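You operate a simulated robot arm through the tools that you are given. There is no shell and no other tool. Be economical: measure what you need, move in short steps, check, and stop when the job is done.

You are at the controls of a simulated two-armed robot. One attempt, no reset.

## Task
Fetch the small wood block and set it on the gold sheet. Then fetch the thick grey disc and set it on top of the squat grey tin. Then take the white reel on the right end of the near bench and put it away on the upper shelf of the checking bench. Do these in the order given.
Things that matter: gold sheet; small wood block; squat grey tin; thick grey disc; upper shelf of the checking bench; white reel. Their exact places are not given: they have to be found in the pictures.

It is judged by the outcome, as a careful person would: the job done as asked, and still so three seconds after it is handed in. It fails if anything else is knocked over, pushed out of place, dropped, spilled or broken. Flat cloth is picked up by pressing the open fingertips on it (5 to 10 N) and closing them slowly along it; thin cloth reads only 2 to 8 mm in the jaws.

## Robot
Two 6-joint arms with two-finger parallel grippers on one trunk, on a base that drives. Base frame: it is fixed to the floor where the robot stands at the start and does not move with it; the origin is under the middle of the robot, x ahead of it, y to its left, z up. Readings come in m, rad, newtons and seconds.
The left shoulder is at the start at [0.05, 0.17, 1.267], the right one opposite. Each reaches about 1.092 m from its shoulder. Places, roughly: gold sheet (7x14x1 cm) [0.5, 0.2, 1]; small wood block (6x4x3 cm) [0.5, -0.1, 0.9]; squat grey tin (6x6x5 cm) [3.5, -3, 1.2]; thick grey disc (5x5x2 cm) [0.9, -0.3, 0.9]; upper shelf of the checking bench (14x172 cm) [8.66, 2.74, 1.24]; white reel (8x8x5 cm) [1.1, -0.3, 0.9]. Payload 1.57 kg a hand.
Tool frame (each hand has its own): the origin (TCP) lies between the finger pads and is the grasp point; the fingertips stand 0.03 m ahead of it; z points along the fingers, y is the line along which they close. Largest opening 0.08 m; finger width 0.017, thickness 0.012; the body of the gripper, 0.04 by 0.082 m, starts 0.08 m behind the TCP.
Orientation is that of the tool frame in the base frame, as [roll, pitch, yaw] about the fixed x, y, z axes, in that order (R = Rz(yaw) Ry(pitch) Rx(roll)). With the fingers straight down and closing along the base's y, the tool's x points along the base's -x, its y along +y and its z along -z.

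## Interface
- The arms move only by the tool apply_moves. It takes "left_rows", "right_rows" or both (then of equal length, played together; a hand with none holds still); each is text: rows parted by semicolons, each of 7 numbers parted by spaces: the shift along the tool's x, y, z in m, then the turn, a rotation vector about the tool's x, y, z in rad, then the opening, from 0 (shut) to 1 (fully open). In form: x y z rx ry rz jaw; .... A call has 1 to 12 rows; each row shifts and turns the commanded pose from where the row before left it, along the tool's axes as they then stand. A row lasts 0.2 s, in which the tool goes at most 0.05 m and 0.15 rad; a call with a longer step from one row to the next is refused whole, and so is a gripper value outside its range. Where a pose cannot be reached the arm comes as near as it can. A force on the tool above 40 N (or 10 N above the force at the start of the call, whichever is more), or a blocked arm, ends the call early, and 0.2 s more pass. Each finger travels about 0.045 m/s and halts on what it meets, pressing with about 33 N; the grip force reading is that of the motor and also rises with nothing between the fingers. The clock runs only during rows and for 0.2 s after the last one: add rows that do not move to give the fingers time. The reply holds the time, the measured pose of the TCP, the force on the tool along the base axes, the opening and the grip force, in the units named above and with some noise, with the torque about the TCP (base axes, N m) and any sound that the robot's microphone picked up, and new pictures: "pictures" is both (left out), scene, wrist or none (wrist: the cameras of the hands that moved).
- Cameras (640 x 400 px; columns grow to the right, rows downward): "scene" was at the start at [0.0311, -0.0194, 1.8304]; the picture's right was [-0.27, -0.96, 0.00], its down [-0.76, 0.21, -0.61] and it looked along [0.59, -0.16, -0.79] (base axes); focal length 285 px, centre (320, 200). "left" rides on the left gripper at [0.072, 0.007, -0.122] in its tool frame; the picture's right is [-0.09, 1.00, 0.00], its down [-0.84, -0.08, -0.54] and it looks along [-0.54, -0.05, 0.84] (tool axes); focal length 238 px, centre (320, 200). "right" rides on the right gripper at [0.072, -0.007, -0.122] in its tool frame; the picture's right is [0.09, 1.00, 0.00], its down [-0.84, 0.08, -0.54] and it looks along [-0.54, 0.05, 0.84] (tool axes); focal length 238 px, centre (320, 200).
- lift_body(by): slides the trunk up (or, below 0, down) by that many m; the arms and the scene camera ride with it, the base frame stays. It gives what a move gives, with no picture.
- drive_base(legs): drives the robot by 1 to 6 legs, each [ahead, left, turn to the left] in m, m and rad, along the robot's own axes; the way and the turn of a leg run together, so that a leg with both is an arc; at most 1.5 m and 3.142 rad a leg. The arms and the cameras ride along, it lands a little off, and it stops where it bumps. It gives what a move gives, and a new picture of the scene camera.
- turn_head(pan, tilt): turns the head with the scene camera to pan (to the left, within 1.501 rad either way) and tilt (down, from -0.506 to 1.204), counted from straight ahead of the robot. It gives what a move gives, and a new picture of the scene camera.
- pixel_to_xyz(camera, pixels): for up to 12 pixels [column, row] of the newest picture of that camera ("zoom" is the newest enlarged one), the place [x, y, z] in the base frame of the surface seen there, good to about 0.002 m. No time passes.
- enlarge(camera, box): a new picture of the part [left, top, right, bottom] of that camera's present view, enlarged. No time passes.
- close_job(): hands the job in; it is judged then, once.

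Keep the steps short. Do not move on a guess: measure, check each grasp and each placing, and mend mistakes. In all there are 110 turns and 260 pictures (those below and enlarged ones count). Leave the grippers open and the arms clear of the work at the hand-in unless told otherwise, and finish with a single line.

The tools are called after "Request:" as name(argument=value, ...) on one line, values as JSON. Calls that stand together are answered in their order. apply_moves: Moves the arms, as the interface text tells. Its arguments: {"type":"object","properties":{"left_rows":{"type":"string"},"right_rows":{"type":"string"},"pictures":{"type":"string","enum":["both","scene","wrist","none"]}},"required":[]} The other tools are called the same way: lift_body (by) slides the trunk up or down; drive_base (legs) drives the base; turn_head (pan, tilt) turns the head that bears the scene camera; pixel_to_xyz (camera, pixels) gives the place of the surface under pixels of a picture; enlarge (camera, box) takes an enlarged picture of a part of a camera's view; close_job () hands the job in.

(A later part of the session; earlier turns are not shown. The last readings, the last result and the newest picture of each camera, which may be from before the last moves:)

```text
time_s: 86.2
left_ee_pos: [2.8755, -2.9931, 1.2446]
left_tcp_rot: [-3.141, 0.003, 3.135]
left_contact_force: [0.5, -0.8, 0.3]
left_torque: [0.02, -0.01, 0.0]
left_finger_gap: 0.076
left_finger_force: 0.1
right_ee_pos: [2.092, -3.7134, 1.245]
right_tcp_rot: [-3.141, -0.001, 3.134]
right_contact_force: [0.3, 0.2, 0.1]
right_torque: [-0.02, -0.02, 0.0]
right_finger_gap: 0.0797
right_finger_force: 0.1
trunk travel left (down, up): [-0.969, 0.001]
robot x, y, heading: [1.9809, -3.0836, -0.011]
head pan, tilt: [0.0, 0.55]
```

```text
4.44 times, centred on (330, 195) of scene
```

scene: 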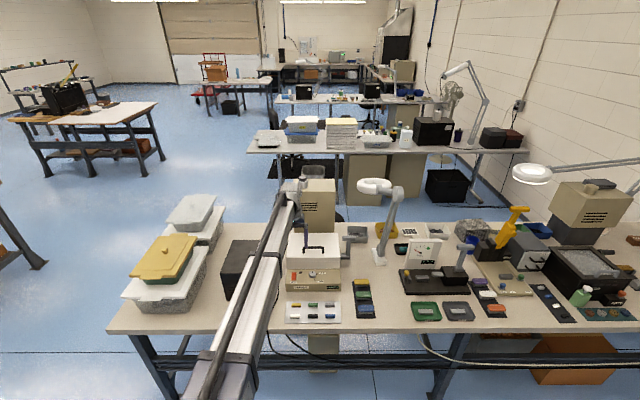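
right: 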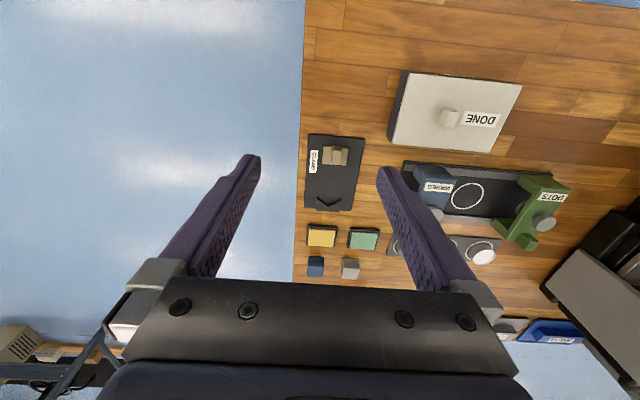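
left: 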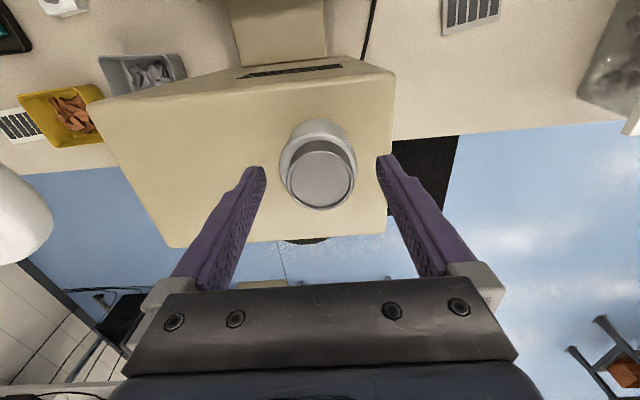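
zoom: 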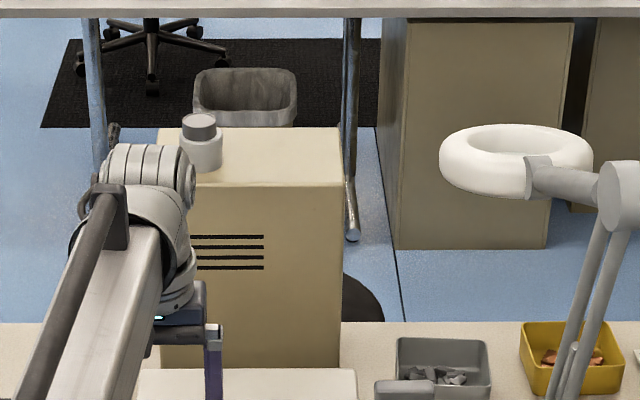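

Disc stays on the tin. Next, drive back and turn to face the right end of the near bench, from its side.

Request:
drive_base(legs=[[-0.65, 0, 0], [0, 0, 1.571], [1.3, 0, 0]])

Request:
turn_head(pan=0.0, tilt=0.5)

```text
time_s: 99.7
left_ee_pos: [1.3261, -0.8861, 1.2446]
left_tcp_rot: [-3.141, 0.002, -1.618]
left_contact_force: [0.3, -0.3, -0.4]
left_torque: [0.0, 0.03, 0.01]
left_finger_gap: 0.0762
left_finger_force: 0.1
right_ee_pos: [2.0148, -1.6966, 1.2439]
right_tcp_rot: [-3.141, 0.001, -1.618]
right_contact_force: [0.8, -0.5, -0.4]
right_torque: [0.01, 0.01, -0.01]
right_finger_gap: 0.08
right_finger_force: 0.0
trunk travel left (down, up): [-0.969, 0.001]
robot x, y, heading: [1.3817, -1.7843, 1.523]
head pan, tilt: [0.0, 0.55]
```

scene: 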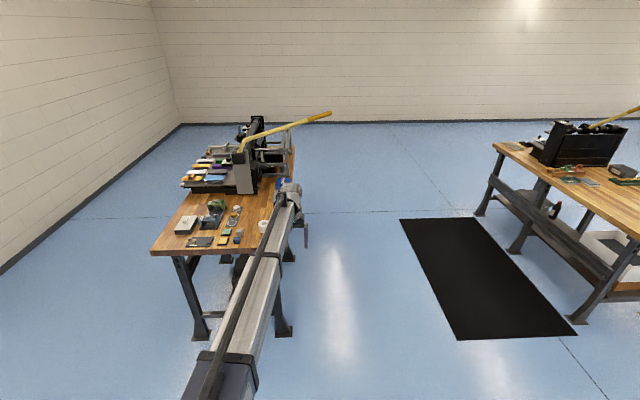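

```text
time_s: 100.3
left_ee_pos: [1.325, -0.8852, 1.2451]
left_tcp_rot: [-3.141, 0.001, -1.619]
left_contact_force: [0.0, 0.0, -0.1]
left_torque: [-0.01, -0.01, 0.0]
left_finger_gap: 0.0761
left_finger_force: 0.0
right_ee_pos: [2.0145, -1.697, 1.2445]
right_tcp_rot: [3.14, -0.001, -1.617]
right_contact_force: [0.0, 0.0, -0.4]
right_torque: [0.01, 0.01, 0.04]
right_finger_gap: 0.08
right_finger_force: 0.1
trunk travel left (down, up): [-0.969, 0.001]
robot x, y, heading: [1.3791, -1.7843, 1.521]
head pan, tilt: [0.0, 0.499]
```

scene: 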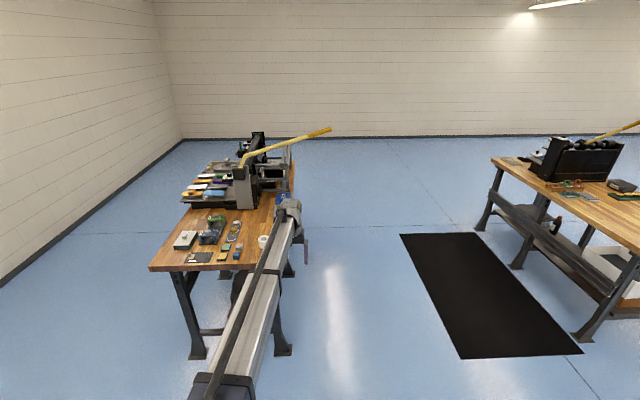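

Look toward the checking bench (bearing ~0.56 rad) before choosing the grasp.

Request:
turn_head(pan=-0.97, tilt=0.15)

Request:
enlarge(camera="scene", box=[240, 140, 400, 240])

```text
time_s: 101.5
left_ee_pos: [1.3253, -0.8871, 1.2436]
left_tcp_rot: [-3.139, 0.001, -1.618]
left_contact_force: [-1.2, -0.5, 0.1]
left_torque: [-0.01, -0.03, 0.01]
left_finger_gap: 0.076
left_finger_force: 0.1
right_ee_pos: [2.0139, -1.6971, 1.2439]
right_tcp_rot: [3.141, -0.001, -1.617]
right_contact_force: [-0.6, -0.3, -1.0]
right_torque: [0.0, 0.01, -0.01]
right_finger_gap: 0.08
right_finger_force: 0.0
trunk travel left (down, up): [-0.969, 0.001]
robot x, y, heading: [1.3807, -1.7856, 1.525]
head pan, tilt: [-0.97, 0.15]
```

scene: 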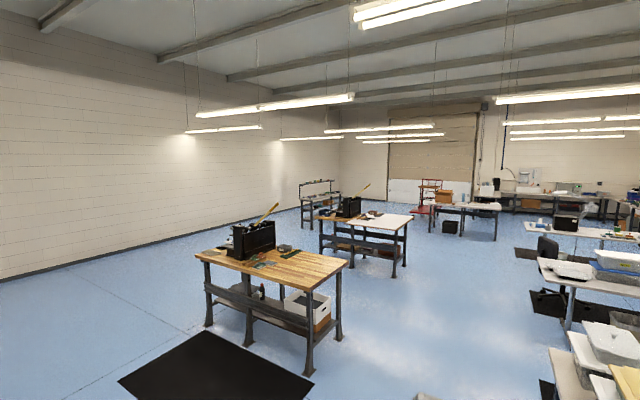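

```text
4.00 times, centred on (320, 190) of scene
```

zoom: 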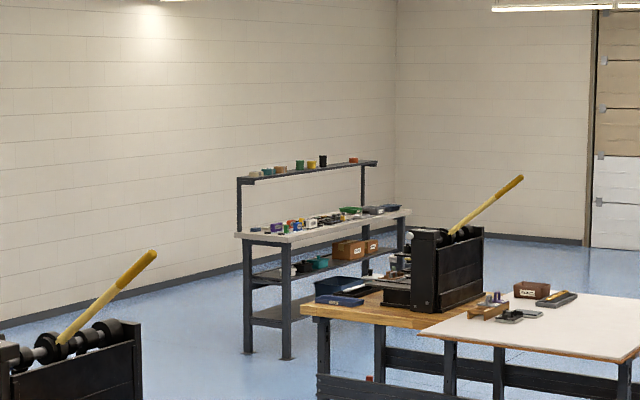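

The checking bench has an open-topped upper shelf. Measure it.

Request:
pixel_to_xyz(camera="zoom", pixels=[[245, 178], [250, 182], [375, 162], [345, 164], [238, 179], [280, 172], [245, 238], [330, 225], [405, 212], [365, 160], [290, 240], [323, 155]])

Request:
enlarge(camera="scene", box=[295, 172, 345, 204])

```text
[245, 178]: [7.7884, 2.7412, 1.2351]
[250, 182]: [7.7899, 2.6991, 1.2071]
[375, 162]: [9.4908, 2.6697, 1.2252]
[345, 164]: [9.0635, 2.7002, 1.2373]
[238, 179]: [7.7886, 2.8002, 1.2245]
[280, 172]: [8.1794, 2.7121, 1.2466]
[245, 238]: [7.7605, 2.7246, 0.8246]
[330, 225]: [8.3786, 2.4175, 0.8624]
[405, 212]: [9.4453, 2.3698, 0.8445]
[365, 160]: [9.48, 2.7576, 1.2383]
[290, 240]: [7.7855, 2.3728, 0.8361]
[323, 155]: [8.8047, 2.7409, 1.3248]
```

```text
12.50 times, centred on (320, 188) of scene
```

zoom: 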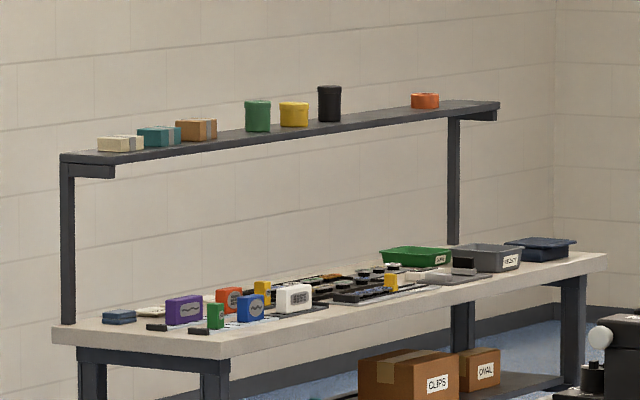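

Shelf: x 7.79–9.50, y 2.67–2.81, top ≈1.238; there is a free stretch around x≈9.1. A straight-down tool can't get that high, so I'll grip the reel across its diameter with the tool tilted 45°. I test the tilt in free air with the left hand.

Request:
apply_moves(left_rows="-0.0329 0 -0.0025 0 -0.15 0 1;-0.0329 0 -0.0025 0 -0.15 0 1;-0.0329 0 -0.0025 0 -0.15 0 1;-0.0329 0 -0.0025 0 -0.15 0 1;-0.0329 0 -0.0025 0 -0.15 0 1;-0.0077 0 -0.0001 0 -0.035 0 1;0 0 0 0 0 0 1", pictures="wrist")

```text
time_s: 103.1
left_ee_pos: [1.3322, -0.732, 1.3091]
left_tcp_rot: [-3.139, 0.791, -1.617]
left_contact_force: [-0.1, 0.0, 0.0]
left_torque: [-0.01, -0.02, 0.0]
left_finger_gap: 0.0801
left_finger_force: 0.2
right_ee_pos: [2.0149, -1.6968, 1.2453]
right_tcp_rot: [3.142, -0.001, -1.617]
right_contact_force: [1.0, 0.3, 0.2]
right_torque: [-0.02, -0.01, -0.01]
right_finger_gap: 0.0802
right_finger_force: 0.1
trunk travel left (down, up): [-0.969, 0.001]
robot x, y, heading: [1.3825, -1.787, 1.526]
head pan, tilt: [-0.97, 0.15]
```

left: 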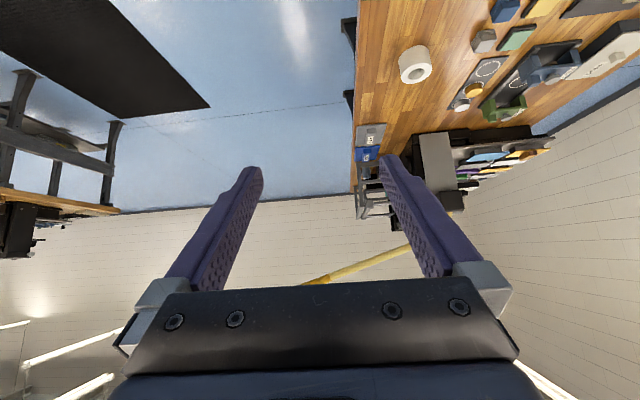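

The tilt works (TCP z 1.309 at trunk top). Now measure the reel and the bench's right edge from the wrist view.

Request:
enlarge(camera="left", box=[370, 20, 470, 100])

Request:
turn_head(pan=0.15, tilt=0.6)

Request:
enlarge(camera="scene", box=[180, 150, 340, 250])

```text
5.00 times, centred on (420, 60) of left
```

zoom: 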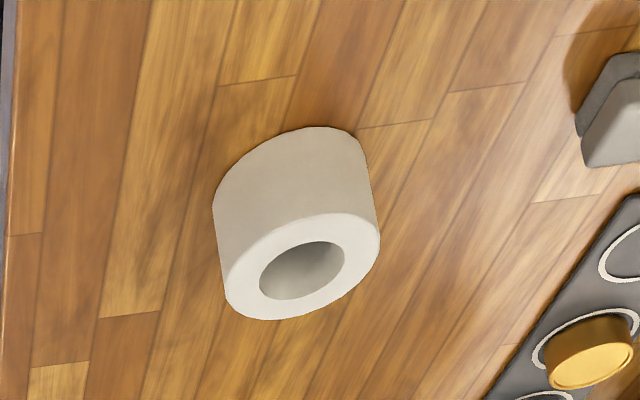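

```text
time_s: 104.5
left_ee_pos: [1.3321, -0.7315, 1.3082]
left_tcp_rot: [-3.14, 0.787, -1.618]
left_contact_force: [0.9, 0.1, -0.2]
left_torque: [0.02, 0.0, -0.01]
left_finger_gap: 0.0802
left_finger_force: 0.1
right_ee_pos: [2.0157, -1.6966, 1.2446]
right_tcp_rot: [3.141, 0.0, -1.618]
right_contact_force: [-1.0, 1.0, 0.4]
right_torque: [-0.01, 0.02, 0.02]
right_finger_gap: 0.08
right_finger_force: 0.1
trunk travel left (down, up): [-0.969, 0.001]
robot x, y, heading: [1.3816, -1.7797, 1.522]
head pan, tilt: [0.15, 0.6]
```

scene: 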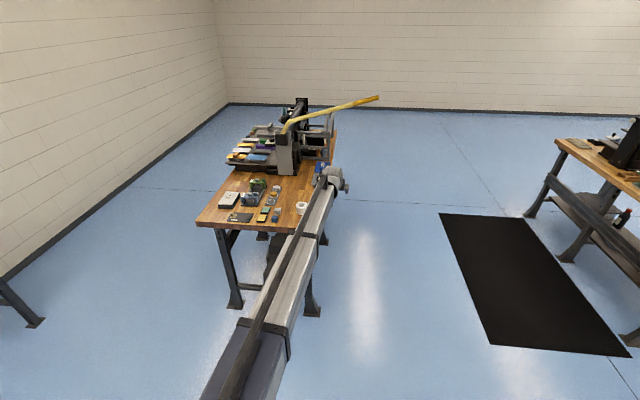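

```text
4.00 times, centred on (260, 200) of scene
```

zoom: 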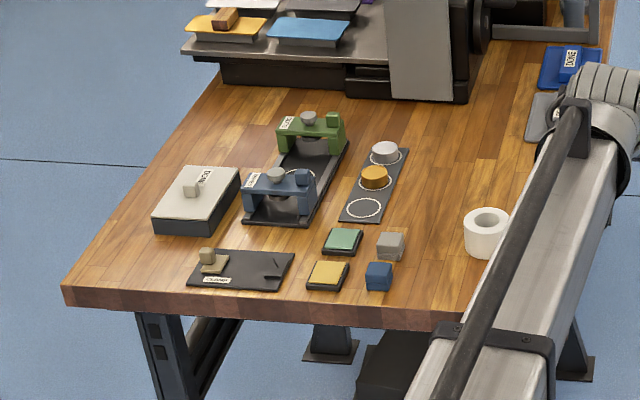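

Request:
pixel_to_xyz(camera="left", pixels=[[416, 76], [445, 68], [429, 83], [432, 64], [420, 66], [440, 78], [415, 55], [430, 48], [374, 60], [376, 80]])

Request:
pixel_to_xyz(camera="zoom", pixels=[[475, 213], [500, 211], [487, 208], [486, 234], [467, 218], [65, 290], [430, 308], [250, 300], [380, 268], [487, 256], [510, 222], [350, 320]])

```text
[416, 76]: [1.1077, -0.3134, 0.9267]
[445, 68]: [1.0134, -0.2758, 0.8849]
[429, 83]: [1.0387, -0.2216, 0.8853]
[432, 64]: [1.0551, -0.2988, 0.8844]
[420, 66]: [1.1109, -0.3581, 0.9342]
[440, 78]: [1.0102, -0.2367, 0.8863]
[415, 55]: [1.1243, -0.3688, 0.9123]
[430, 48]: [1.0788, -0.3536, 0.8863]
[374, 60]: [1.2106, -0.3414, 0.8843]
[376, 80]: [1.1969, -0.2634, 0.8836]
```

```text
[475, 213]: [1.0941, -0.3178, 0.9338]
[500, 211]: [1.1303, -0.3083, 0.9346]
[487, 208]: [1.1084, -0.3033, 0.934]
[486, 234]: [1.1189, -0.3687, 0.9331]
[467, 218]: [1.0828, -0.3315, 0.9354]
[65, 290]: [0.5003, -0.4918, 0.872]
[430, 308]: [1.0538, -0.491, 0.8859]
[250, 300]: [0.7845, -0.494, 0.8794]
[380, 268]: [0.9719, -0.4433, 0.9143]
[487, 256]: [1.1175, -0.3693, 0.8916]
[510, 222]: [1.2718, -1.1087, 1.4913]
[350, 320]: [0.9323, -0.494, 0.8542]
```

Request:
pixel_to_xyz(camera="left", pixels=[[402, 76], [431, 67], [414, 83], [418, 64], [404, 71], [428, 76], [399, 62], [429, 54], [416, 74]])

```text
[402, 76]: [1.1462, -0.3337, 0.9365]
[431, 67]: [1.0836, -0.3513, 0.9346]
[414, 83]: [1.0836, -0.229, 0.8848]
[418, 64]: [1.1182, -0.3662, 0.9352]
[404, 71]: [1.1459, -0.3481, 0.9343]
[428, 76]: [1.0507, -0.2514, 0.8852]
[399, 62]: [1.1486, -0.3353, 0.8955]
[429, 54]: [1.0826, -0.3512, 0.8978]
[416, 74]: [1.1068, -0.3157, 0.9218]
```

Reel centre ≈[1.116,-0.3365], diameter ≈67 mm, 50 mm tall. Drive so the left hand hangs above it with heading π/2.

Request:
drive_base(legs=[[0, 0.184, 0.047], [0.39, 0, 0]])

```text
time_s: 108.1
left_ee_pos: [1.0881, -0.3393, 1.3089]
left_tcp_rot: [-3.141, 0.786, -1.56]
left_contact_force: [-0.4, 0.3, 0.5]
left_torque: [0.01, 0.01, 0.04]
left_finger_gap: 0.0801
left_finger_force: 0.0
right_ee_pos: [1.8232, -1.2658, 1.2441]
right_tcp_rot: [-3.14, -0.001, -1.561]
right_contact_force: [0.5, -0.2, -0.4]
right_torque: [0.01, -0.01, 0.01]
right_finger_gap: 0.0799
right_finger_force: 0.1
trunk travel left (down, up): [-0.969, 0.001]
robot x, y, heading: [1.2016, -1.3891, 1.579]
head pan, tilt: [0.15, 0.6]
```

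scene: 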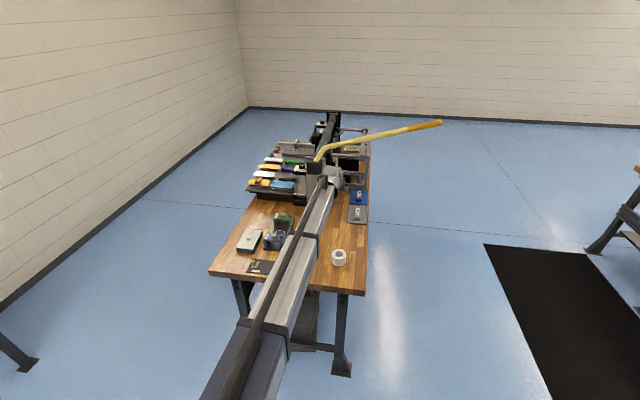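

Reel is now in free view at (339,257). Measure it again, closer.

Request:
enlarge(camera="scene", box=[315, 240, 365, 272])

Request:
apply_moves(left_rows="0 -0.014 0 0 0 0 1;0 -0.014 0 0 0 0 1;0 0 0 0 0 0 1", pictures="none")

Request:
pixel_to_xyz(camera="scene", pixels=[[332, 256], [346, 256], [339, 250], [339, 265], [350, 290]])

```text
12.50 times, centred on (340, 256) of scene
```

zoom: 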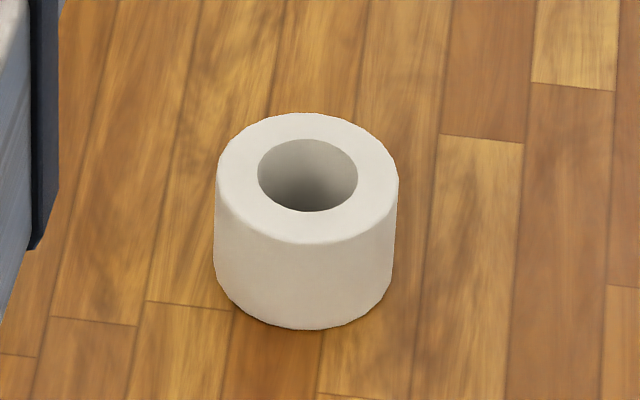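

```text
time_s: 108.9
left_ee_pos: [1.1159, -0.3411, 1.3093]
left_tcp_rot: [-3.141, 0.785, -1.56]
left_contact_force: [0.0, -0.4, -0.1]
left_torque: [0.01, 0.05, 0.01]
left_finger_gap: 0.08
left_finger_force: 0.0
right_ee_pos: [1.8229, -1.2659, 1.2447]
right_tcp_rot: [3.14, 0.001, -1.561]
right_contact_force: [1.1, 0.0, 0.1]
right_torque: [-0.01, -0.02, 0.0]
right_finger_gap: 0.08
right_finger_force: 0.0
trunk travel left (down, up): [-0.969, 0.001]
robot x, y, heading: [1.1971, -1.3886, 1.585]
head pan, tilt: [0.15, 0.6]
```

```text
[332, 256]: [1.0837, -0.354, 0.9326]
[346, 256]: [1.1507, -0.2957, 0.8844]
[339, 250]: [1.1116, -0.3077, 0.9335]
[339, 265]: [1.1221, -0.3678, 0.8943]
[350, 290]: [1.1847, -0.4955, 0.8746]
```

Request:
pixel_to_xyz(camera="zoom", pixels=[[222, 185], [393, 180], [308, 117], [306, 238], [262, 178], [354, 178], [308, 141], [300, 209], [216, 260], [393, 255]])

```text
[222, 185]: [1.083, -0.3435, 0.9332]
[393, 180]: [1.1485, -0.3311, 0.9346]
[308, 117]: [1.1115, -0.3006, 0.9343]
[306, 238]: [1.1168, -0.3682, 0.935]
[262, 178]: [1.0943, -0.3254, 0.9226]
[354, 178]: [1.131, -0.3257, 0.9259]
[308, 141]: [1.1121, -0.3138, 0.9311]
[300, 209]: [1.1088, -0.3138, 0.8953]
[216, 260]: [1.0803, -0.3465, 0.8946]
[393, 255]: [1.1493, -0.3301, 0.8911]
```

Centre [1.1155,-0.3345]. Move 6 mm forward and lower 0.33 m, then check.

Request:
apply_moves(left_rows="-0.0045 0 0.0045 0 0 0 1;0 0 0 0 0 0 1", pictures="none")

Request:
lift_body(by=-0.33)

Request:
enlarge(camera="left", box=[160, 50, 480, 250])

```text
time_s: 109.5
left_ee_pos: [1.1145, -0.3339, 1.3092]
left_tcp_rot: [-3.14, 0.786, -1.56]
left_contact_force: [0.5, -0.3, 0.0]
left_torque: [-0.01, 0.03, 0.02]
left_finger_gap: 0.08
left_finger_force: 0.1
right_ee_pos: [1.823, -1.2648, 1.2448]
right_tcp_rot: [-3.141, 0.0, -1.56]
right_contact_force: [0.5, -0.4, -0.3]
right_torque: [0.01, -0.02, 0.02]
right_finger_gap: 0.0799
right_finger_force: 0.0
trunk travel left (down, up): [-0.969, 0.001]
robot x, y, heading: [1.1918, -1.3892, 1.58]
head pan, tilt: [0.15, 0.6]
```

```text
time_s: 112.7
left_ee_pos: [1.1157, -0.3339, 0.9795]
left_tcp_rot: [-3.139, 0.784, -1.56]
left_contact_force: [0.7, 0.4, 0.0]
left_torque: [-0.02, 0.0, -0.03]
left_finger_gap: 0.0803
left_finger_force: 0.1
right_ee_pos: [1.8232, -1.2654, 0.9144]
right_tcp_rot: [-3.141, -0.001, -1.561]
right_contact_force: [-0.2, 0.4, -0.2]
right_torque: [-0.02, -0.01, 0.02]
right_finger_gap: 0.0799
right_finger_force: 0.1
trunk travel left (down, up): [-0.639, 0.331]
robot x, y, heading: [1.1942, -1.3874, 1.577]
head pan, tilt: [0.15, 0.6]
```

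```text
2.00 times, centred on (320, 150) of left
```

zoom: 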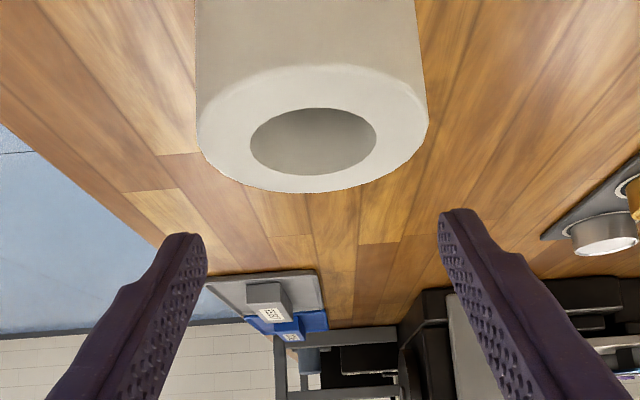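

Cross-check the reel centre in this wrist view.

Request:
pixel_to_xyz(camera="zoom", pixels=[[203, 125], [424, 125], [198, 110], [428, 110], [310, 188], [310, 72], [180, 245], [455, 225], [197, 240], [445, 225]])

```text
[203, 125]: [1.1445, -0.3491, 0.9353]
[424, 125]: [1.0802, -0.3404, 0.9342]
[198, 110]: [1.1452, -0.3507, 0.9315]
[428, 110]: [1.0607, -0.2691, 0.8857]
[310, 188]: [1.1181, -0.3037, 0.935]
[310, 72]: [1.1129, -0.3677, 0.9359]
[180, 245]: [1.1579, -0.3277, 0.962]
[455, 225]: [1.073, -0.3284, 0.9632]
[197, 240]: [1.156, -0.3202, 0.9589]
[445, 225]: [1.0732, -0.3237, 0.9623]
```

Fingers span 1.073–1.156, reel 1.080–1.147: centred. Lower 0.06 m and close.

Request:
lift_body(by=-0.06)

Request:
apply_moves(left_rows="0 0 0 0 0 0 0.9;0 0 0 0 0 0 0.8;0 0 0 0 0 0 0.6;0 0 0 0 0 0 0.3;0 0 0 0 0 0 0;0 0 0 0 0 0 0", pictures="wrist")

```text
time_s: 113.7
left_ee_pos: [1.115, -0.3333, 0.9193]
left_tcp_rot: [-3.138, 0.786, -1.56]
left_contact_force: [1.2, -0.2, 0.1]
left_torque: [-0.01, -0.02, 0.01]
left_finger_gap: 0.0798
left_finger_force: 0.0
right_ee_pos: [1.823, -1.2655, 0.8548]
right_tcp_rot: [-3.141, -0.001, -1.561]
right_contact_force: [0.3, -0.1, -0.2]
right_torque: [0.02, 0.02, -0.01]
right_finger_gap: 0.0802
right_finger_force: 0.1
trunk travel left (down, up): [-0.579, 0.391]
robot x, y, heading: [1.1944, -1.3902, 1.585]
head pan, tilt: [0.15, 0.6]
```

```text
time_s: 115.1
left_ee_pos: [1.1151, -0.333, 0.9184]
left_tcp_rot: [-3.141, 0.786, -1.56]
left_contact_force: [-1.1, -0.5, 0.3]
left_torque: [0.03, 0.02, -0.02]
left_finger_gap: 0.0682
left_finger_force: 32.9
right_ee_pos: [1.8231, -1.2651, 0.8552]
right_tcp_rot: [-3.14, 0.002, -1.56]
right_contact_force: [0.5, -0.2, 0.6]
right_torque: [-0.03, 0.0, -0.03]
right_finger_gap: 0.0799
right_finger_force: 0.0
trunk travel left (down, up): [-0.579, 0.391]
robot x, y, heading: [1.196, -1.3899, 1.582]
head pan, tilt: [0.15, 0.6]
```

left: 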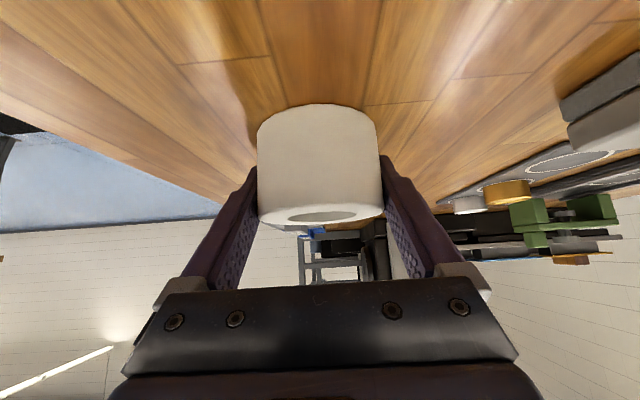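

Gripped at 68.2 mm, 33 N. Lift 3 cm and check.

Request:
lift_body(by=0.03)

Request:
enlarge(camera="left", box=[200, 60, 440, 260])

```text
time_s: 115.9
left_ee_pos: [1.1153, -0.334, 0.9482]
left_tcp_rot: [-3.141, 0.787, -1.561]
left_contact_force: [-0.9, 0.0, -0.6]
left_torque: [-0.01, -0.03, -0.02]
left_finger_gap: 0.0683
left_finger_force: 32.7
right_ee_pos: [1.8234, -1.2644, 0.8854]
right_tcp_rot: [-3.14, 0.001, -1.561]
right_contact_force: [-0.7, 0.3, 0.2]
right_torque: [0.0, 0.02, -0.02]
right_finger_gap: 0.08
right_finger_force: 0.1
trunk travel left (down, up): [-0.609, 0.361]
robot x, y, heading: [1.1942, -1.3845, 1.579]
head pan, tilt: [0.15, 0.6]
```

```text
2.00 times, centred on (320, 160) of left
```

zoom: 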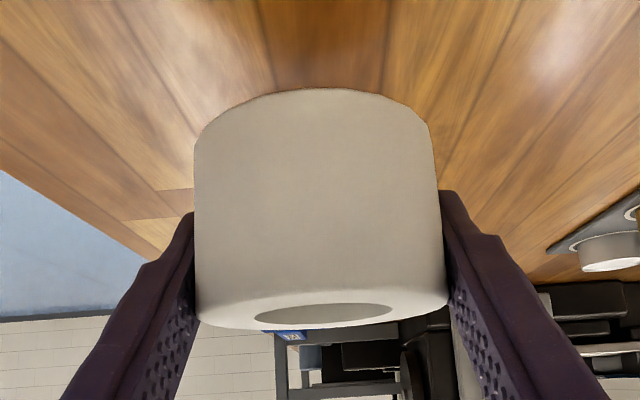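

Held level; reel bottom is 34 mm below TCP. Raise the trunk fully and back away.

Request:
lift_body(by=0.355)

Request:
drive_base(legs=[[-0.6, 0, 0]])

Request:
turn_head(pan=-0.9, tilt=0.25)

```text
time_s: 119.3
left_ee_pos: [1.1144, -0.3327, 1.3042]
left_tcp_rot: [-3.141, 0.786, -1.561]
left_contact_force: [0.1, 0.1, -1.3]
left_torque: [0.02, -0.02, 0.0]
left_finger_gap: 0.0683
left_finger_force: 33.0
right_ee_pos: [1.8235, -1.2646, 1.2395]
right_tcp_rot: [-3.141, -0.001, -1.56]
right_contact_force: [1.0, -1.2, -0.4]
right_torque: [0.01, 0.02, 0.03]
right_finger_gap: 0.0797
right_finger_force: 0.0
trunk travel left (down, up): [-0.964, 0.006]
robot x, y, heading: [1.1941, -1.3902, 1.582]
head pan, tilt: [0.15, 0.6]
```

```text
time_s: 122.8
left_ee_pos: [1.1146, -0.9409, 1.3042]
left_tcp_rot: [-3.14, 0.785, -1.552]
left_contact_force: [-0.9, 0.5, 0.0]
left_torque: [0.0, 0.01, -0.01]
left_finger_gap: 0.0685
left_finger_force: 32.9
right_ee_pos: [1.8303, -1.8668, 1.2395]
right_tcp_rot: [3.141, 0.001, -1.553]
right_contact_force: [-0.6, 1.0, -0.4]
right_torque: [0.0, -0.03, 0.01]
right_finger_gap: 0.08
right_finger_force: 0.1
trunk travel left (down, up): [-0.964, 0.006]
robot x, y, heading: [1.205, -1.9938, 1.586]
head pan, tilt: [0.15, 0.6]
```

scene: 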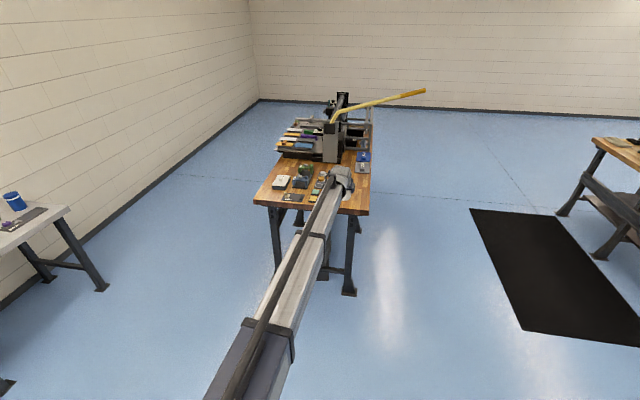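

```text
time_s: 124.0
left_ee_pos: [1.1161, -0.94, 1.3029]
left_tcp_rot: [-3.139, 0.785, -1.551]
left_contact_force: [0.2, -0.5, -0.6]
left_torque: [0.0, 0.0, 0.01]
left_finger_gap: 0.0681
left_finger_force: 32.8
right_ee_pos: [1.831, -1.8664, 1.2405]
right_tcp_rot: [3.141, 0.002, -1.555]
right_contact_force: [0.0, 0.0, 0.0]
right_torque: [-0.01, 0.01, 0.0]
right_finger_gap: 0.0801
right_finger_force: 0.1
trunk travel left (down, up): [-0.964, 0.006]
robot x, y, heading: [1.2057, -1.9916, 1.588]
head pan, tilt: [-0.901, 0.25]
```

scene: 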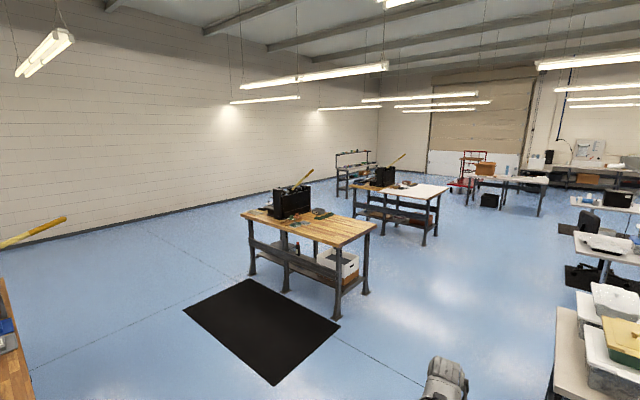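

Survey the route: measure bench corners.

Request:
pixel_to_xyz(camera="scene", pixels=[[243, 212], [375, 228], [327, 245], [367, 292], [423, 245], [357, 215], [440, 233], [469, 200], [540, 215], [553, 180], [578, 240], [470, 178]])

Request:
enlarge(camera="scene", box=[320, 140, 640, 300])

```text
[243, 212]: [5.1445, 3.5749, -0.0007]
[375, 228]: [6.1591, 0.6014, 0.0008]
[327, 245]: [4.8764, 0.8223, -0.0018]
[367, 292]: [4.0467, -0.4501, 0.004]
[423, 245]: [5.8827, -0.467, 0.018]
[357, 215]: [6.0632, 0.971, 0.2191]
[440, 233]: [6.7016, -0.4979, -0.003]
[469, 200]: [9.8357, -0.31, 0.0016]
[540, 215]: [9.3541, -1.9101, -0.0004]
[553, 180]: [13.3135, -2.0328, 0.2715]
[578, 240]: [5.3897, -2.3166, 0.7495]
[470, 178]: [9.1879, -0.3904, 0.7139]
```

```text
2.00 times, centred on (480, 220) of scene
```

zoom: 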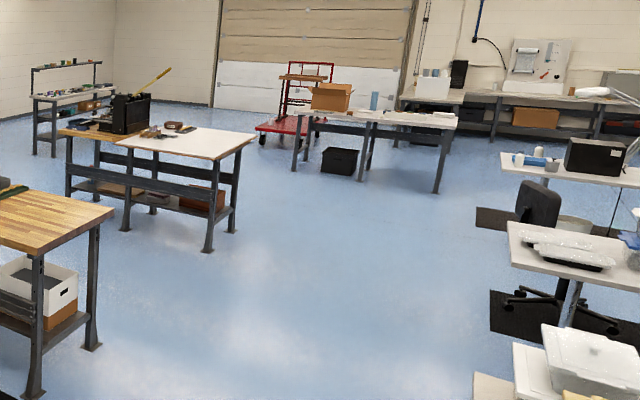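

Route: corridor at y≈−1.5 to x≈7.7, then north to the checking bench. First pull the left hand in by 0.33 m.

Request:
apply_moves(left_rows="0.0283 0 -0.0283 0 0 0 0;0.0283 0 -0.0283 0 0 0 0;0.0283 0 -0.0283 0 0 0 0;0.0283 0 -0.0283 0 0 0 0;0.0283 0 -0.0283 0 0 0 0;0.0283 0 -0.0283 0 0 0 0;0.0283 0 -0.0283 0 0 0 0;0.0283 0 -0.0283 0 0 0 0;0 0 0 0 0 0 0", pictures="wrist")

```text
time_s: 126.0
left_ee_pos: [1.1205, -1.2636, 1.3035]
left_tcp_rot: [-3.139, 0.783, -1.55]
left_contact_force: [0.2, 0.0, -0.5]
left_torque: [0.0, -0.02, 0.01]
left_finger_gap: 0.0681
left_finger_force: 32.7
left hand out of reach, approached as far as the arm can: row 7
right_ee_pos: [1.8318, -1.8663, 1.2393]
right_tcp_rot: [3.141, -0.002, -1.553]
right_contact_force: [1.0, 0.2, 0.3]
right_torque: [0.0, 0.04, 0.0]
right_finger_gap: 0.0802
right_finger_force: 0.1
trunk travel left (down, up): [-0.964, 0.006]
robot x, y, heading: [1.208, -1.9919, 1.591]
head pan, tilt: [-0.901, 0.25]
```

left: 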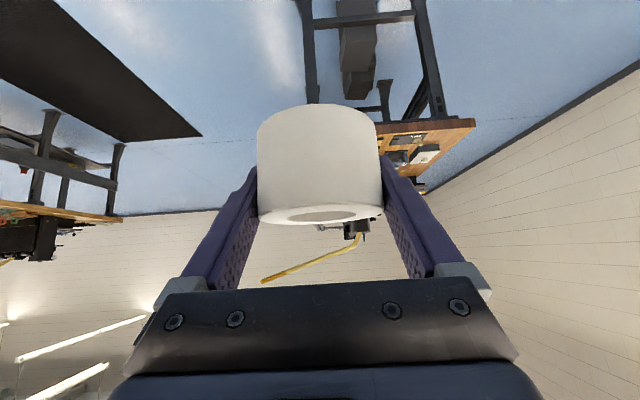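

Reel secure. Drive diagonally, then strafe right.

Request:
drive_base(legs=[[0.5, -0.9, -0.02], [0, -1.4, 0], [0, -1.0, 0]])

```text
time_s: 142.9
left_ee_pos: [4.4519, -0.7346, 1.3037]
left_tcp_rot: [-3.139, 0.782, -1.542]
left_contact_force: [-0.5, 0.2, -0.8]
left_torque: [0.0, 0.0, 0.03]
left_finger_gap: 0.0683
left_finger_force: 33.1
right_ee_pos: [5.1682, -1.3316, 1.2399]
right_tcp_rot: [3.14, 0.0, -1.546]
right_contact_force: [0.2, -0.1, -0.1]
right_torque: [0.01, 0.04, 0.03]
right_finger_gap: 0.0799
right_finger_force: 0.0
trunk travel left (down, up): [-0.964, 0.006]
robot x, y, heading: [4.5435, -1.4656, 1.595]
head pan, tilt: [-0.901, 0.25]
```

scene: 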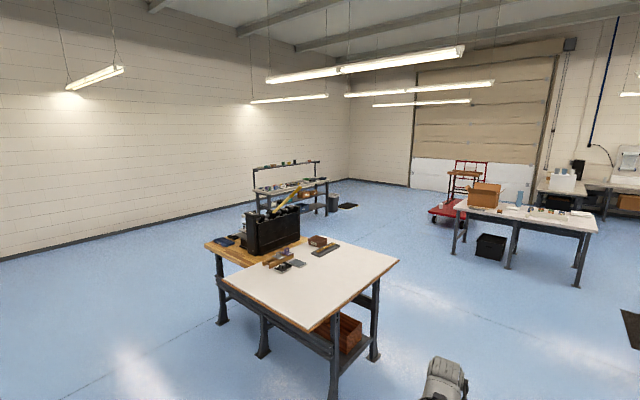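

On track. Strafe 3.1 m more to x≈7.65.

Request:
drive_base(legs=[[0, -1.2, -0.024], [0, -1.2, 0], [0, -0.7, 0]])

Request:
turn_head(pan=-0.25, tilt=0.2)

```text
time_s: 158.0
left_ee_pos: [7.5559, -0.7019, 1.3035]
left_tcp_rot: [-3.14, 0.784, -1.582]
left_contact_force: [-0.5, 0.4, -0.6]
left_torque: [0.03, 0.02, 0.03]
left_finger_gap: 0.0682
left_finger_force: 33.6
right_ee_pos: [8.249, -1.3238, 1.2397]
right_tcp_rot: [3.141, 0.0, -1.581]
right_contact_force: [0.0, 0.6, 0.1]
right_torque: [0.02, -0.01, -0.01]
right_finger_gap: 0.0801
right_finger_force: 0.0
trunk travel left (down, up): [-0.964, 0.006]
robot x, y, heading: [7.6204, -1.4351, 1.56]
head pan, tilt: [-0.901, 0.25]
```

scene: 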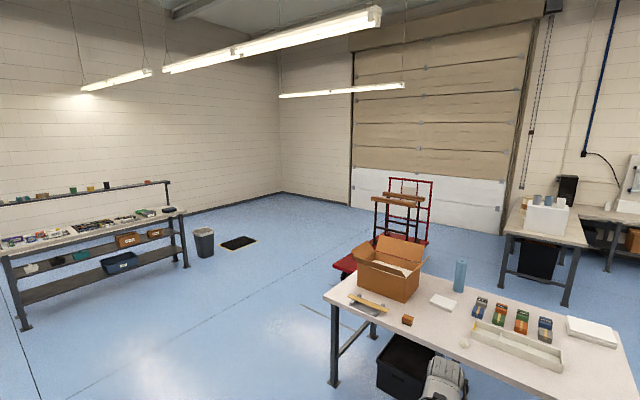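

```text
time_s: 159.0
left_ee_pos: [7.5555, -0.7017, 1.3039]
left_tcp_rot: [-3.14, 0.785, -1.581]
left_contact_force: [-0.1, -0.9, -0.3]
left_torque: [0.0, -0.01, -0.01]
left_finger_gap: 0.0681
left_finger_force: 33.2
right_ee_pos: [8.2491, -1.3235, 1.2383]
right_tcp_rot: [-3.14, 0.0, -1.581]
right_contact_force: [0.0, 0.2, 0.4]
right_torque: [-0.01, 0.02, 0.01]
right_finger_gap: 0.08
right_finger_force: 0.1
trunk travel left (down, up): [-0.964, 0.006]
robot x, y, heading: [7.6214, -1.4371, 1.557]
head pan, tilt: [-0.25, 0.201]
```

scene: 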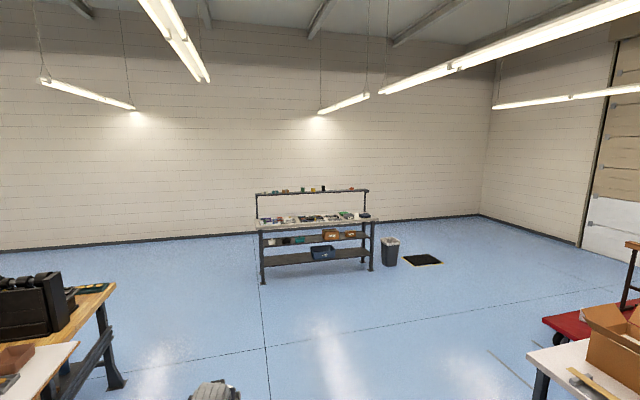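

Open floor ahead. Check where the red cart stands before closing in.

Request:
pixel_to_xyz(camera="scene", pixels=[[545, 322], [625, 306], [632, 245], [528, 355], [388, 265], [405, 260], [257, 194], [365, 190], [352, 189], [322, 188], [375, 220], [270, 230]])

Request:
enlarge(camera="scene", box=[240, 170, 400, 290])

```text
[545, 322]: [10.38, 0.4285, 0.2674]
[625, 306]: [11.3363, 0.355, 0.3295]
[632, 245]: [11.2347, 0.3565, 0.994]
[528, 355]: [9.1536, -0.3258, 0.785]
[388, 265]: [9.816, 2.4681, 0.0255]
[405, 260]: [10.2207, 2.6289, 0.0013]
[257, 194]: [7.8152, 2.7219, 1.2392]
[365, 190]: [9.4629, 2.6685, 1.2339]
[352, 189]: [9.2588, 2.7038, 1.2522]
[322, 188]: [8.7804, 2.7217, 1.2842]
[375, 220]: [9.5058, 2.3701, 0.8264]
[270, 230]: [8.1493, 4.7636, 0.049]
```

```text
3.33 times, centred on (320, 230) of scene
```

zoom: 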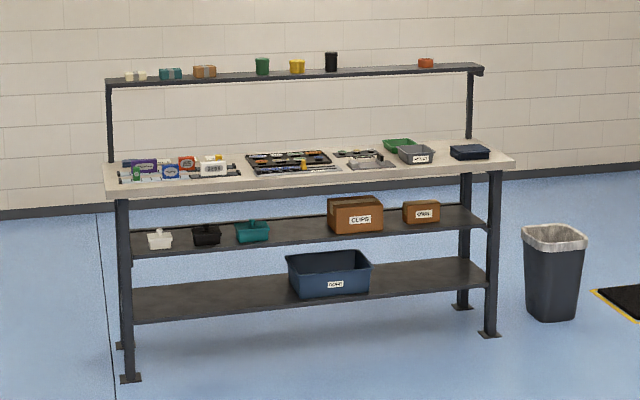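

Cart is clear; free shelf stretch between the black can (8.83) and the orange one (9.26), target x≈9.04. Drive to staging in front.

Request:
drive_base(legs=[[1.3, 0, 0.014], [0.6, -1.1, 0], [0.6, -0.4, 0]])

Request:
turn_head(pan=0.0, tilt=0.35)

Request:
enlarge(camera="scene", box=[180, 100, 440, 260])

```text
time_s: 174.6
left_ee_pos: [9.0631, 1.7108, 1.3038]
left_tcp_rot: [-3.14, 0.783, -1.581]
left_contact_force: [0.5, -0.3, -0.2]
left_torque: [-0.03, -0.01, -0.01]
left_finger_gap: 0.0683
left_finger_force: 33.1
right_ee_pos: [9.755, 1.0873, 1.2389]
right_tcp_rot: [-3.141, 0.001, -1.583]
right_contact_force: [0.3, 0.0, -0.2]
right_torque: [0.0, 0.0, 0.03]
right_finger_gap: 0.0801
right_finger_force: 0.0
trunk travel left (down, up): [-0.964, 0.006]
robot x, y, heading: [9.1241, 0.9749, 1.556]
head pan, tilt: [-0.25, 0.201]
```

scene: 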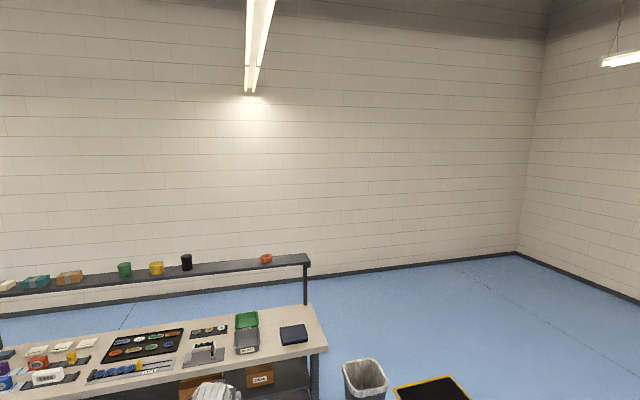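

```text
time_s: 175.4
left_ee_pos: [9.0619, 1.7103, 1.3032]
left_tcp_rot: [-3.14, 0.784, -1.581]
left_contact_force: [0.2, -0.3, -0.4]
left_torque: [-0.02, -0.01, -0.02]
left_finger_gap: 0.0684
left_finger_force: 32.9
right_ee_pos: [9.7557, 1.0867, 1.2396]
right_tcp_rot: [-3.141, 0.0, -1.584]
right_contact_force: [0.6, 0.6, -0.5]
right_torque: [0.0, -0.04, 0.02]
right_finger_gap: 0.0799
right_finger_force: 0.0
trunk travel left (down, up): [-0.964, 0.006]
robot x, y, heading: [9.1278, 0.975, 1.559]
head pan, tilt: [0.0, 0.351]
```

scene: 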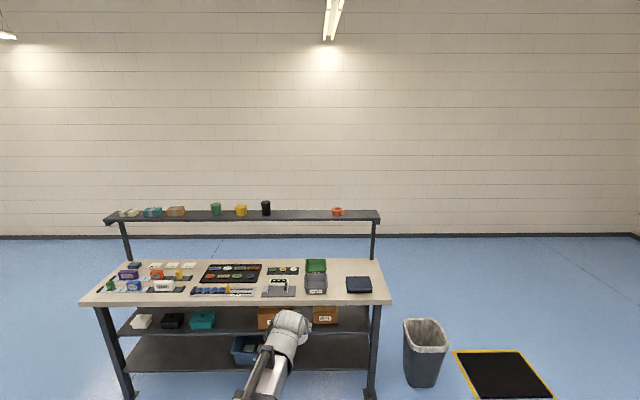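

```text
2.46 times, centred on (310, 180) of scene
```

zoom: 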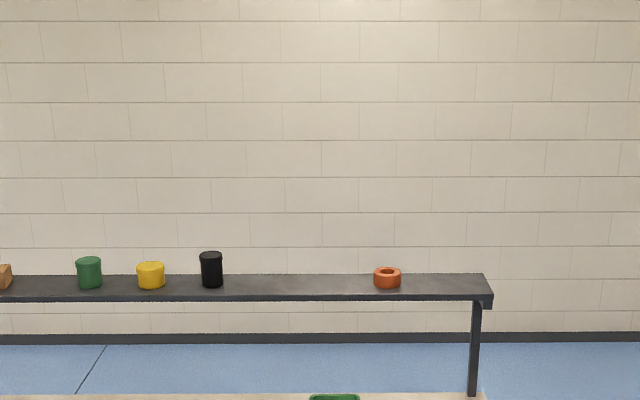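

Request:
pixel_to_xyz(camera="zoom", pixels=[[300, 296], [300, 278], [300, 288], [300, 275], [211, 270], [387, 280], [225, 290], [375, 290], [350, 300], [480, 278]])

Request:
pixel_to_xyz(camera="scene", pixels=[[230, 306], [300, 306], [300, 211], [300, 218], [262, 310], [325, 312]])

```text
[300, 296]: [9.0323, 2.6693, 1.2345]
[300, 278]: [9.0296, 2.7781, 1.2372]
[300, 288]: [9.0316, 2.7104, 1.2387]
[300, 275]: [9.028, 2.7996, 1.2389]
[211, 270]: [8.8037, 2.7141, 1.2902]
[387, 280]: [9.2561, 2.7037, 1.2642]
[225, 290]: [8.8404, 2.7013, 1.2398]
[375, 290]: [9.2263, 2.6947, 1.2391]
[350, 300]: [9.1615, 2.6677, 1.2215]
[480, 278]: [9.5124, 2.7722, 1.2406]
```

```text
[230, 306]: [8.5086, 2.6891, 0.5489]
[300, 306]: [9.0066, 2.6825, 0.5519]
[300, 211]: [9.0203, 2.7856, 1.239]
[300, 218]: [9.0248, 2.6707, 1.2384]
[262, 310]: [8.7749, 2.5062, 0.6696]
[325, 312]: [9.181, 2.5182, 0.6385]
```

Shelf top 1.239, y 2.669–2.80. Target TCP [9.035, 2.738]. Drive 0.7 m ahead.

Request:
drive_base(legs=[[0.7, 0.018, 0.012]])

```text
time_s: 179.2
left_ee_pos: [9.0332, 2.4095, 1.3038]
left_tcp_rot: [-3.14, 0.783, -1.565]
left_contact_force: [0.7, -0.1, -0.3]
left_torque: [0.03, 0.01, 0.0]
left_finger_gap: 0.0681
left_finger_force: 33.0
right_ee_pos: [9.7377, 1.7981, 1.2399]
right_tcp_rot: [3.141, 0.0, -1.566]
right_contact_force: [-0.2, -0.4, -0.3]
right_torque: [0.01, 0.0, -0.01]
right_finger_gap: 0.0799
right_finger_force: 0.0
trunk travel left (down, up): [-0.964, 0.006]
robot x, y, heading: [9.1123, 1.6773, 1.574]
head pan, tilt: [0.0, 0.351]
```

scene: 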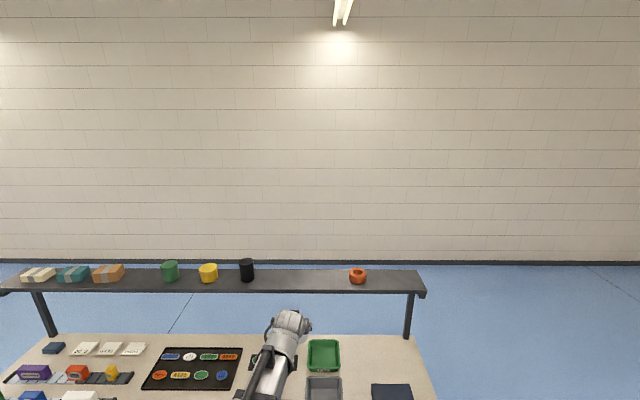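

Aligned in x. Extend 0.25 m first, remaining above shelf height.

Request:
apply_moves(left_rows="-0.029 0 0.029 0 0 0 0;-0.029 0 0.029 0 0 0 0;-0.029 0 0.029 0 0 0 0;-0.029 0 0.029 0 0 0 0;-0.029 0 0.029 0 0 0 0;-0.029 0 0.029 0 0 0 0;0 0 0 0 0 0 0", pictures="both")

Request:
pixel_to_xyz(camera="left", pixels=[[320, 95], [320, 110], [240, 120], [400, 120], [320, 160]])

```text
time_s: 180.8
left_ee_pos: [9.0289, 2.6516, 1.3038]
left_tcp_rot: [-3.14, 0.785, -1.564]
left_contact_force: [0.2, -0.2, -1.3]
left_torque: [0.02, 0.01, -0.01]
left_finger_gap: 0.0685
left_finger_force: 33.0
left hand out of reach, approached as far as the arm can: row 6
right_ee_pos: [9.7387, 1.7979, 1.2397]
right_tcp_rot: [-3.141, 0.0, -1.566]
right_contact_force: [-0.4, -0.4, 0.0]
right_torque: [-0.02, 0.02, 0.02]
right_finger_gap: 0.08
right_finger_force: 0.1
trunk travel left (down, up): [-0.964, 0.006]
robot x, y, heading: [9.1093, 1.6801, 1.578]
head pan, tilt: [0.0, 0.351]
```

scene: 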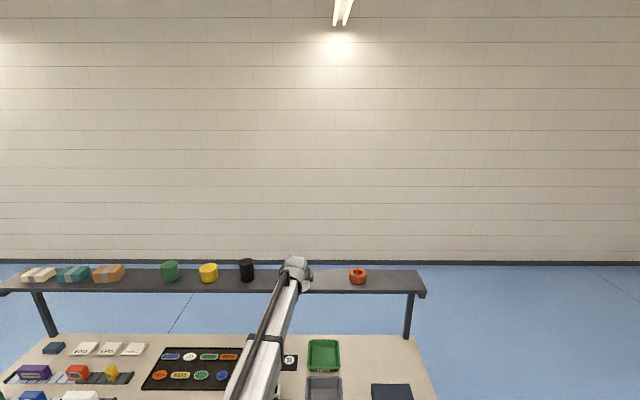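
left: 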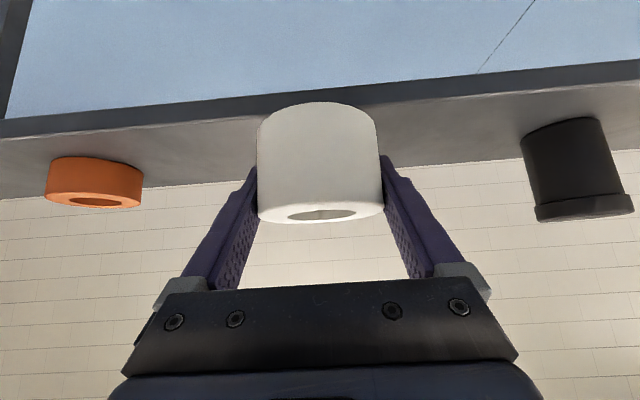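

```text
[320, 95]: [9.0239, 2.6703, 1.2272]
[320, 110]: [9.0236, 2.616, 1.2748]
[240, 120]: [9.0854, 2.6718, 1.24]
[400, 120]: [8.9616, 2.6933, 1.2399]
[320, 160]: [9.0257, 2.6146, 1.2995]
```

Reel clears the shelf by 30 mm. Move the last 8.7 cm over the shelf's middle.

Request:
apply_moves(left_rows="-0.0205 -0.0015 0.0205 0 0 0 0;-0.0205 -0.0015 0.0205 0 0 0 0;-0.0205 -0.0015 0.0205 0 0 0 0;0 0 0 0 0 0 0;0 0 0 0 0 0 0", pictures="wrist")

Request:
pixel_to_xyz(camera="left", pixels=[[320, 110], [240, 90], [400, 90], [240, 130], [400, 130], [250, 150]])

```text
time_s: 182.1
left_ee_pos: [9.0364, 2.7419, 1.3025]
left_tcp_rot: [-3.14, 0.783, -1.564]
left_contact_force: [-0.3, -0.1, -0.3]
left_torque: [-0.06, 0.0, 0.0]
left_finger_gap: 0.0682
left_finger_force: 32.5
right_ee_pos: [9.7378, 1.7981, 1.24]
right_tcp_rot: [3.141, 0.0, -1.567]
right_contact_force: [0.7, -0.1, 0.1]
right_torque: [-0.03, -0.01, 0.03]
right_finger_gap: 0.0798
right_finger_force: 0.1
trunk travel left (down, up): [-0.964, 0.006]
robot x, y, heading: [9.1064, 1.6764, 1.577]
head pan, tilt: [0.0, 0.351]
```

left: 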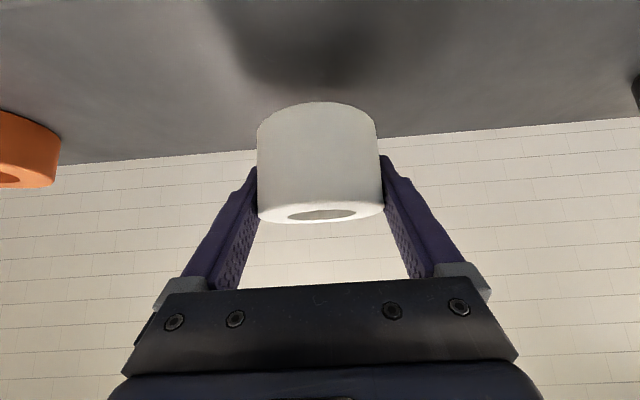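

```text
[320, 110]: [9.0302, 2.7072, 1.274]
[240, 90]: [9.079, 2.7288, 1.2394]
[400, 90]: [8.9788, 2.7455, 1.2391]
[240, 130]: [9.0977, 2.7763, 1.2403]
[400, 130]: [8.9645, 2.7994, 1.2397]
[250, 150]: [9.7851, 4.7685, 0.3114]
```

Reel centred over the shelf (y 2.741). Lower 28 mm, then feel for contact.

Request:
lift_body(by=-0.028)

Request:
lift_body(by=-0.002)

```text
time_s: 182.8
left_ee_pos: [9.035, 2.7419, 1.276]
left_tcp_rot: [-3.139, 0.783, -1.566]
left_contact_force: [0.2, -0.8, -0.7]
left_torque: [0.07, -0.03, -0.05]
left_finger_gap: 0.0682
left_finger_force: 33.2
right_ee_pos: [9.7376, 1.7994, 1.2117]
right_tcp_rot: [3.142, 0.001, -1.565]
right_contact_force: [-0.1, -0.8, 0.3]
right_torque: [0.02, 0.03, -0.01]
right_finger_gap: 0.0802
right_finger_force: 0.1
trunk travel left (down, up): [-0.936, 0.034]
robot x, y, heading: [9.111, 1.6808, 1.575]
head pan, tilt: [0.0, 0.351]
```

```text
time_s: 183.3
left_ee_pos: [9.036, 2.7426, 1.2745]
left_tcp_rot: [-3.14, 0.786, -1.563]
left_contact_force: [-0.4, 3.7, 11.0]
left_torque: [0.16, 0.09, 0.0]
left_finger_gap: 0.068
left_finger_force: 33.3
right_ee_pos: [9.737, 1.7975, 1.2096]
right_tcp_rot: [-3.141, 0.0, -1.566]
right_contact_force: [0.4, 0.7, 0.1]
right_torque: [0.0, 0.02, -0.02]
right_finger_gap: 0.0798
right_finger_force: 0.0
trunk travel left (down, up): [-0.934, 0.036]
robot x, y, heading: [9.1082, 1.678, 1.572]
head pan, tilt: [0.0, 0.351]
```

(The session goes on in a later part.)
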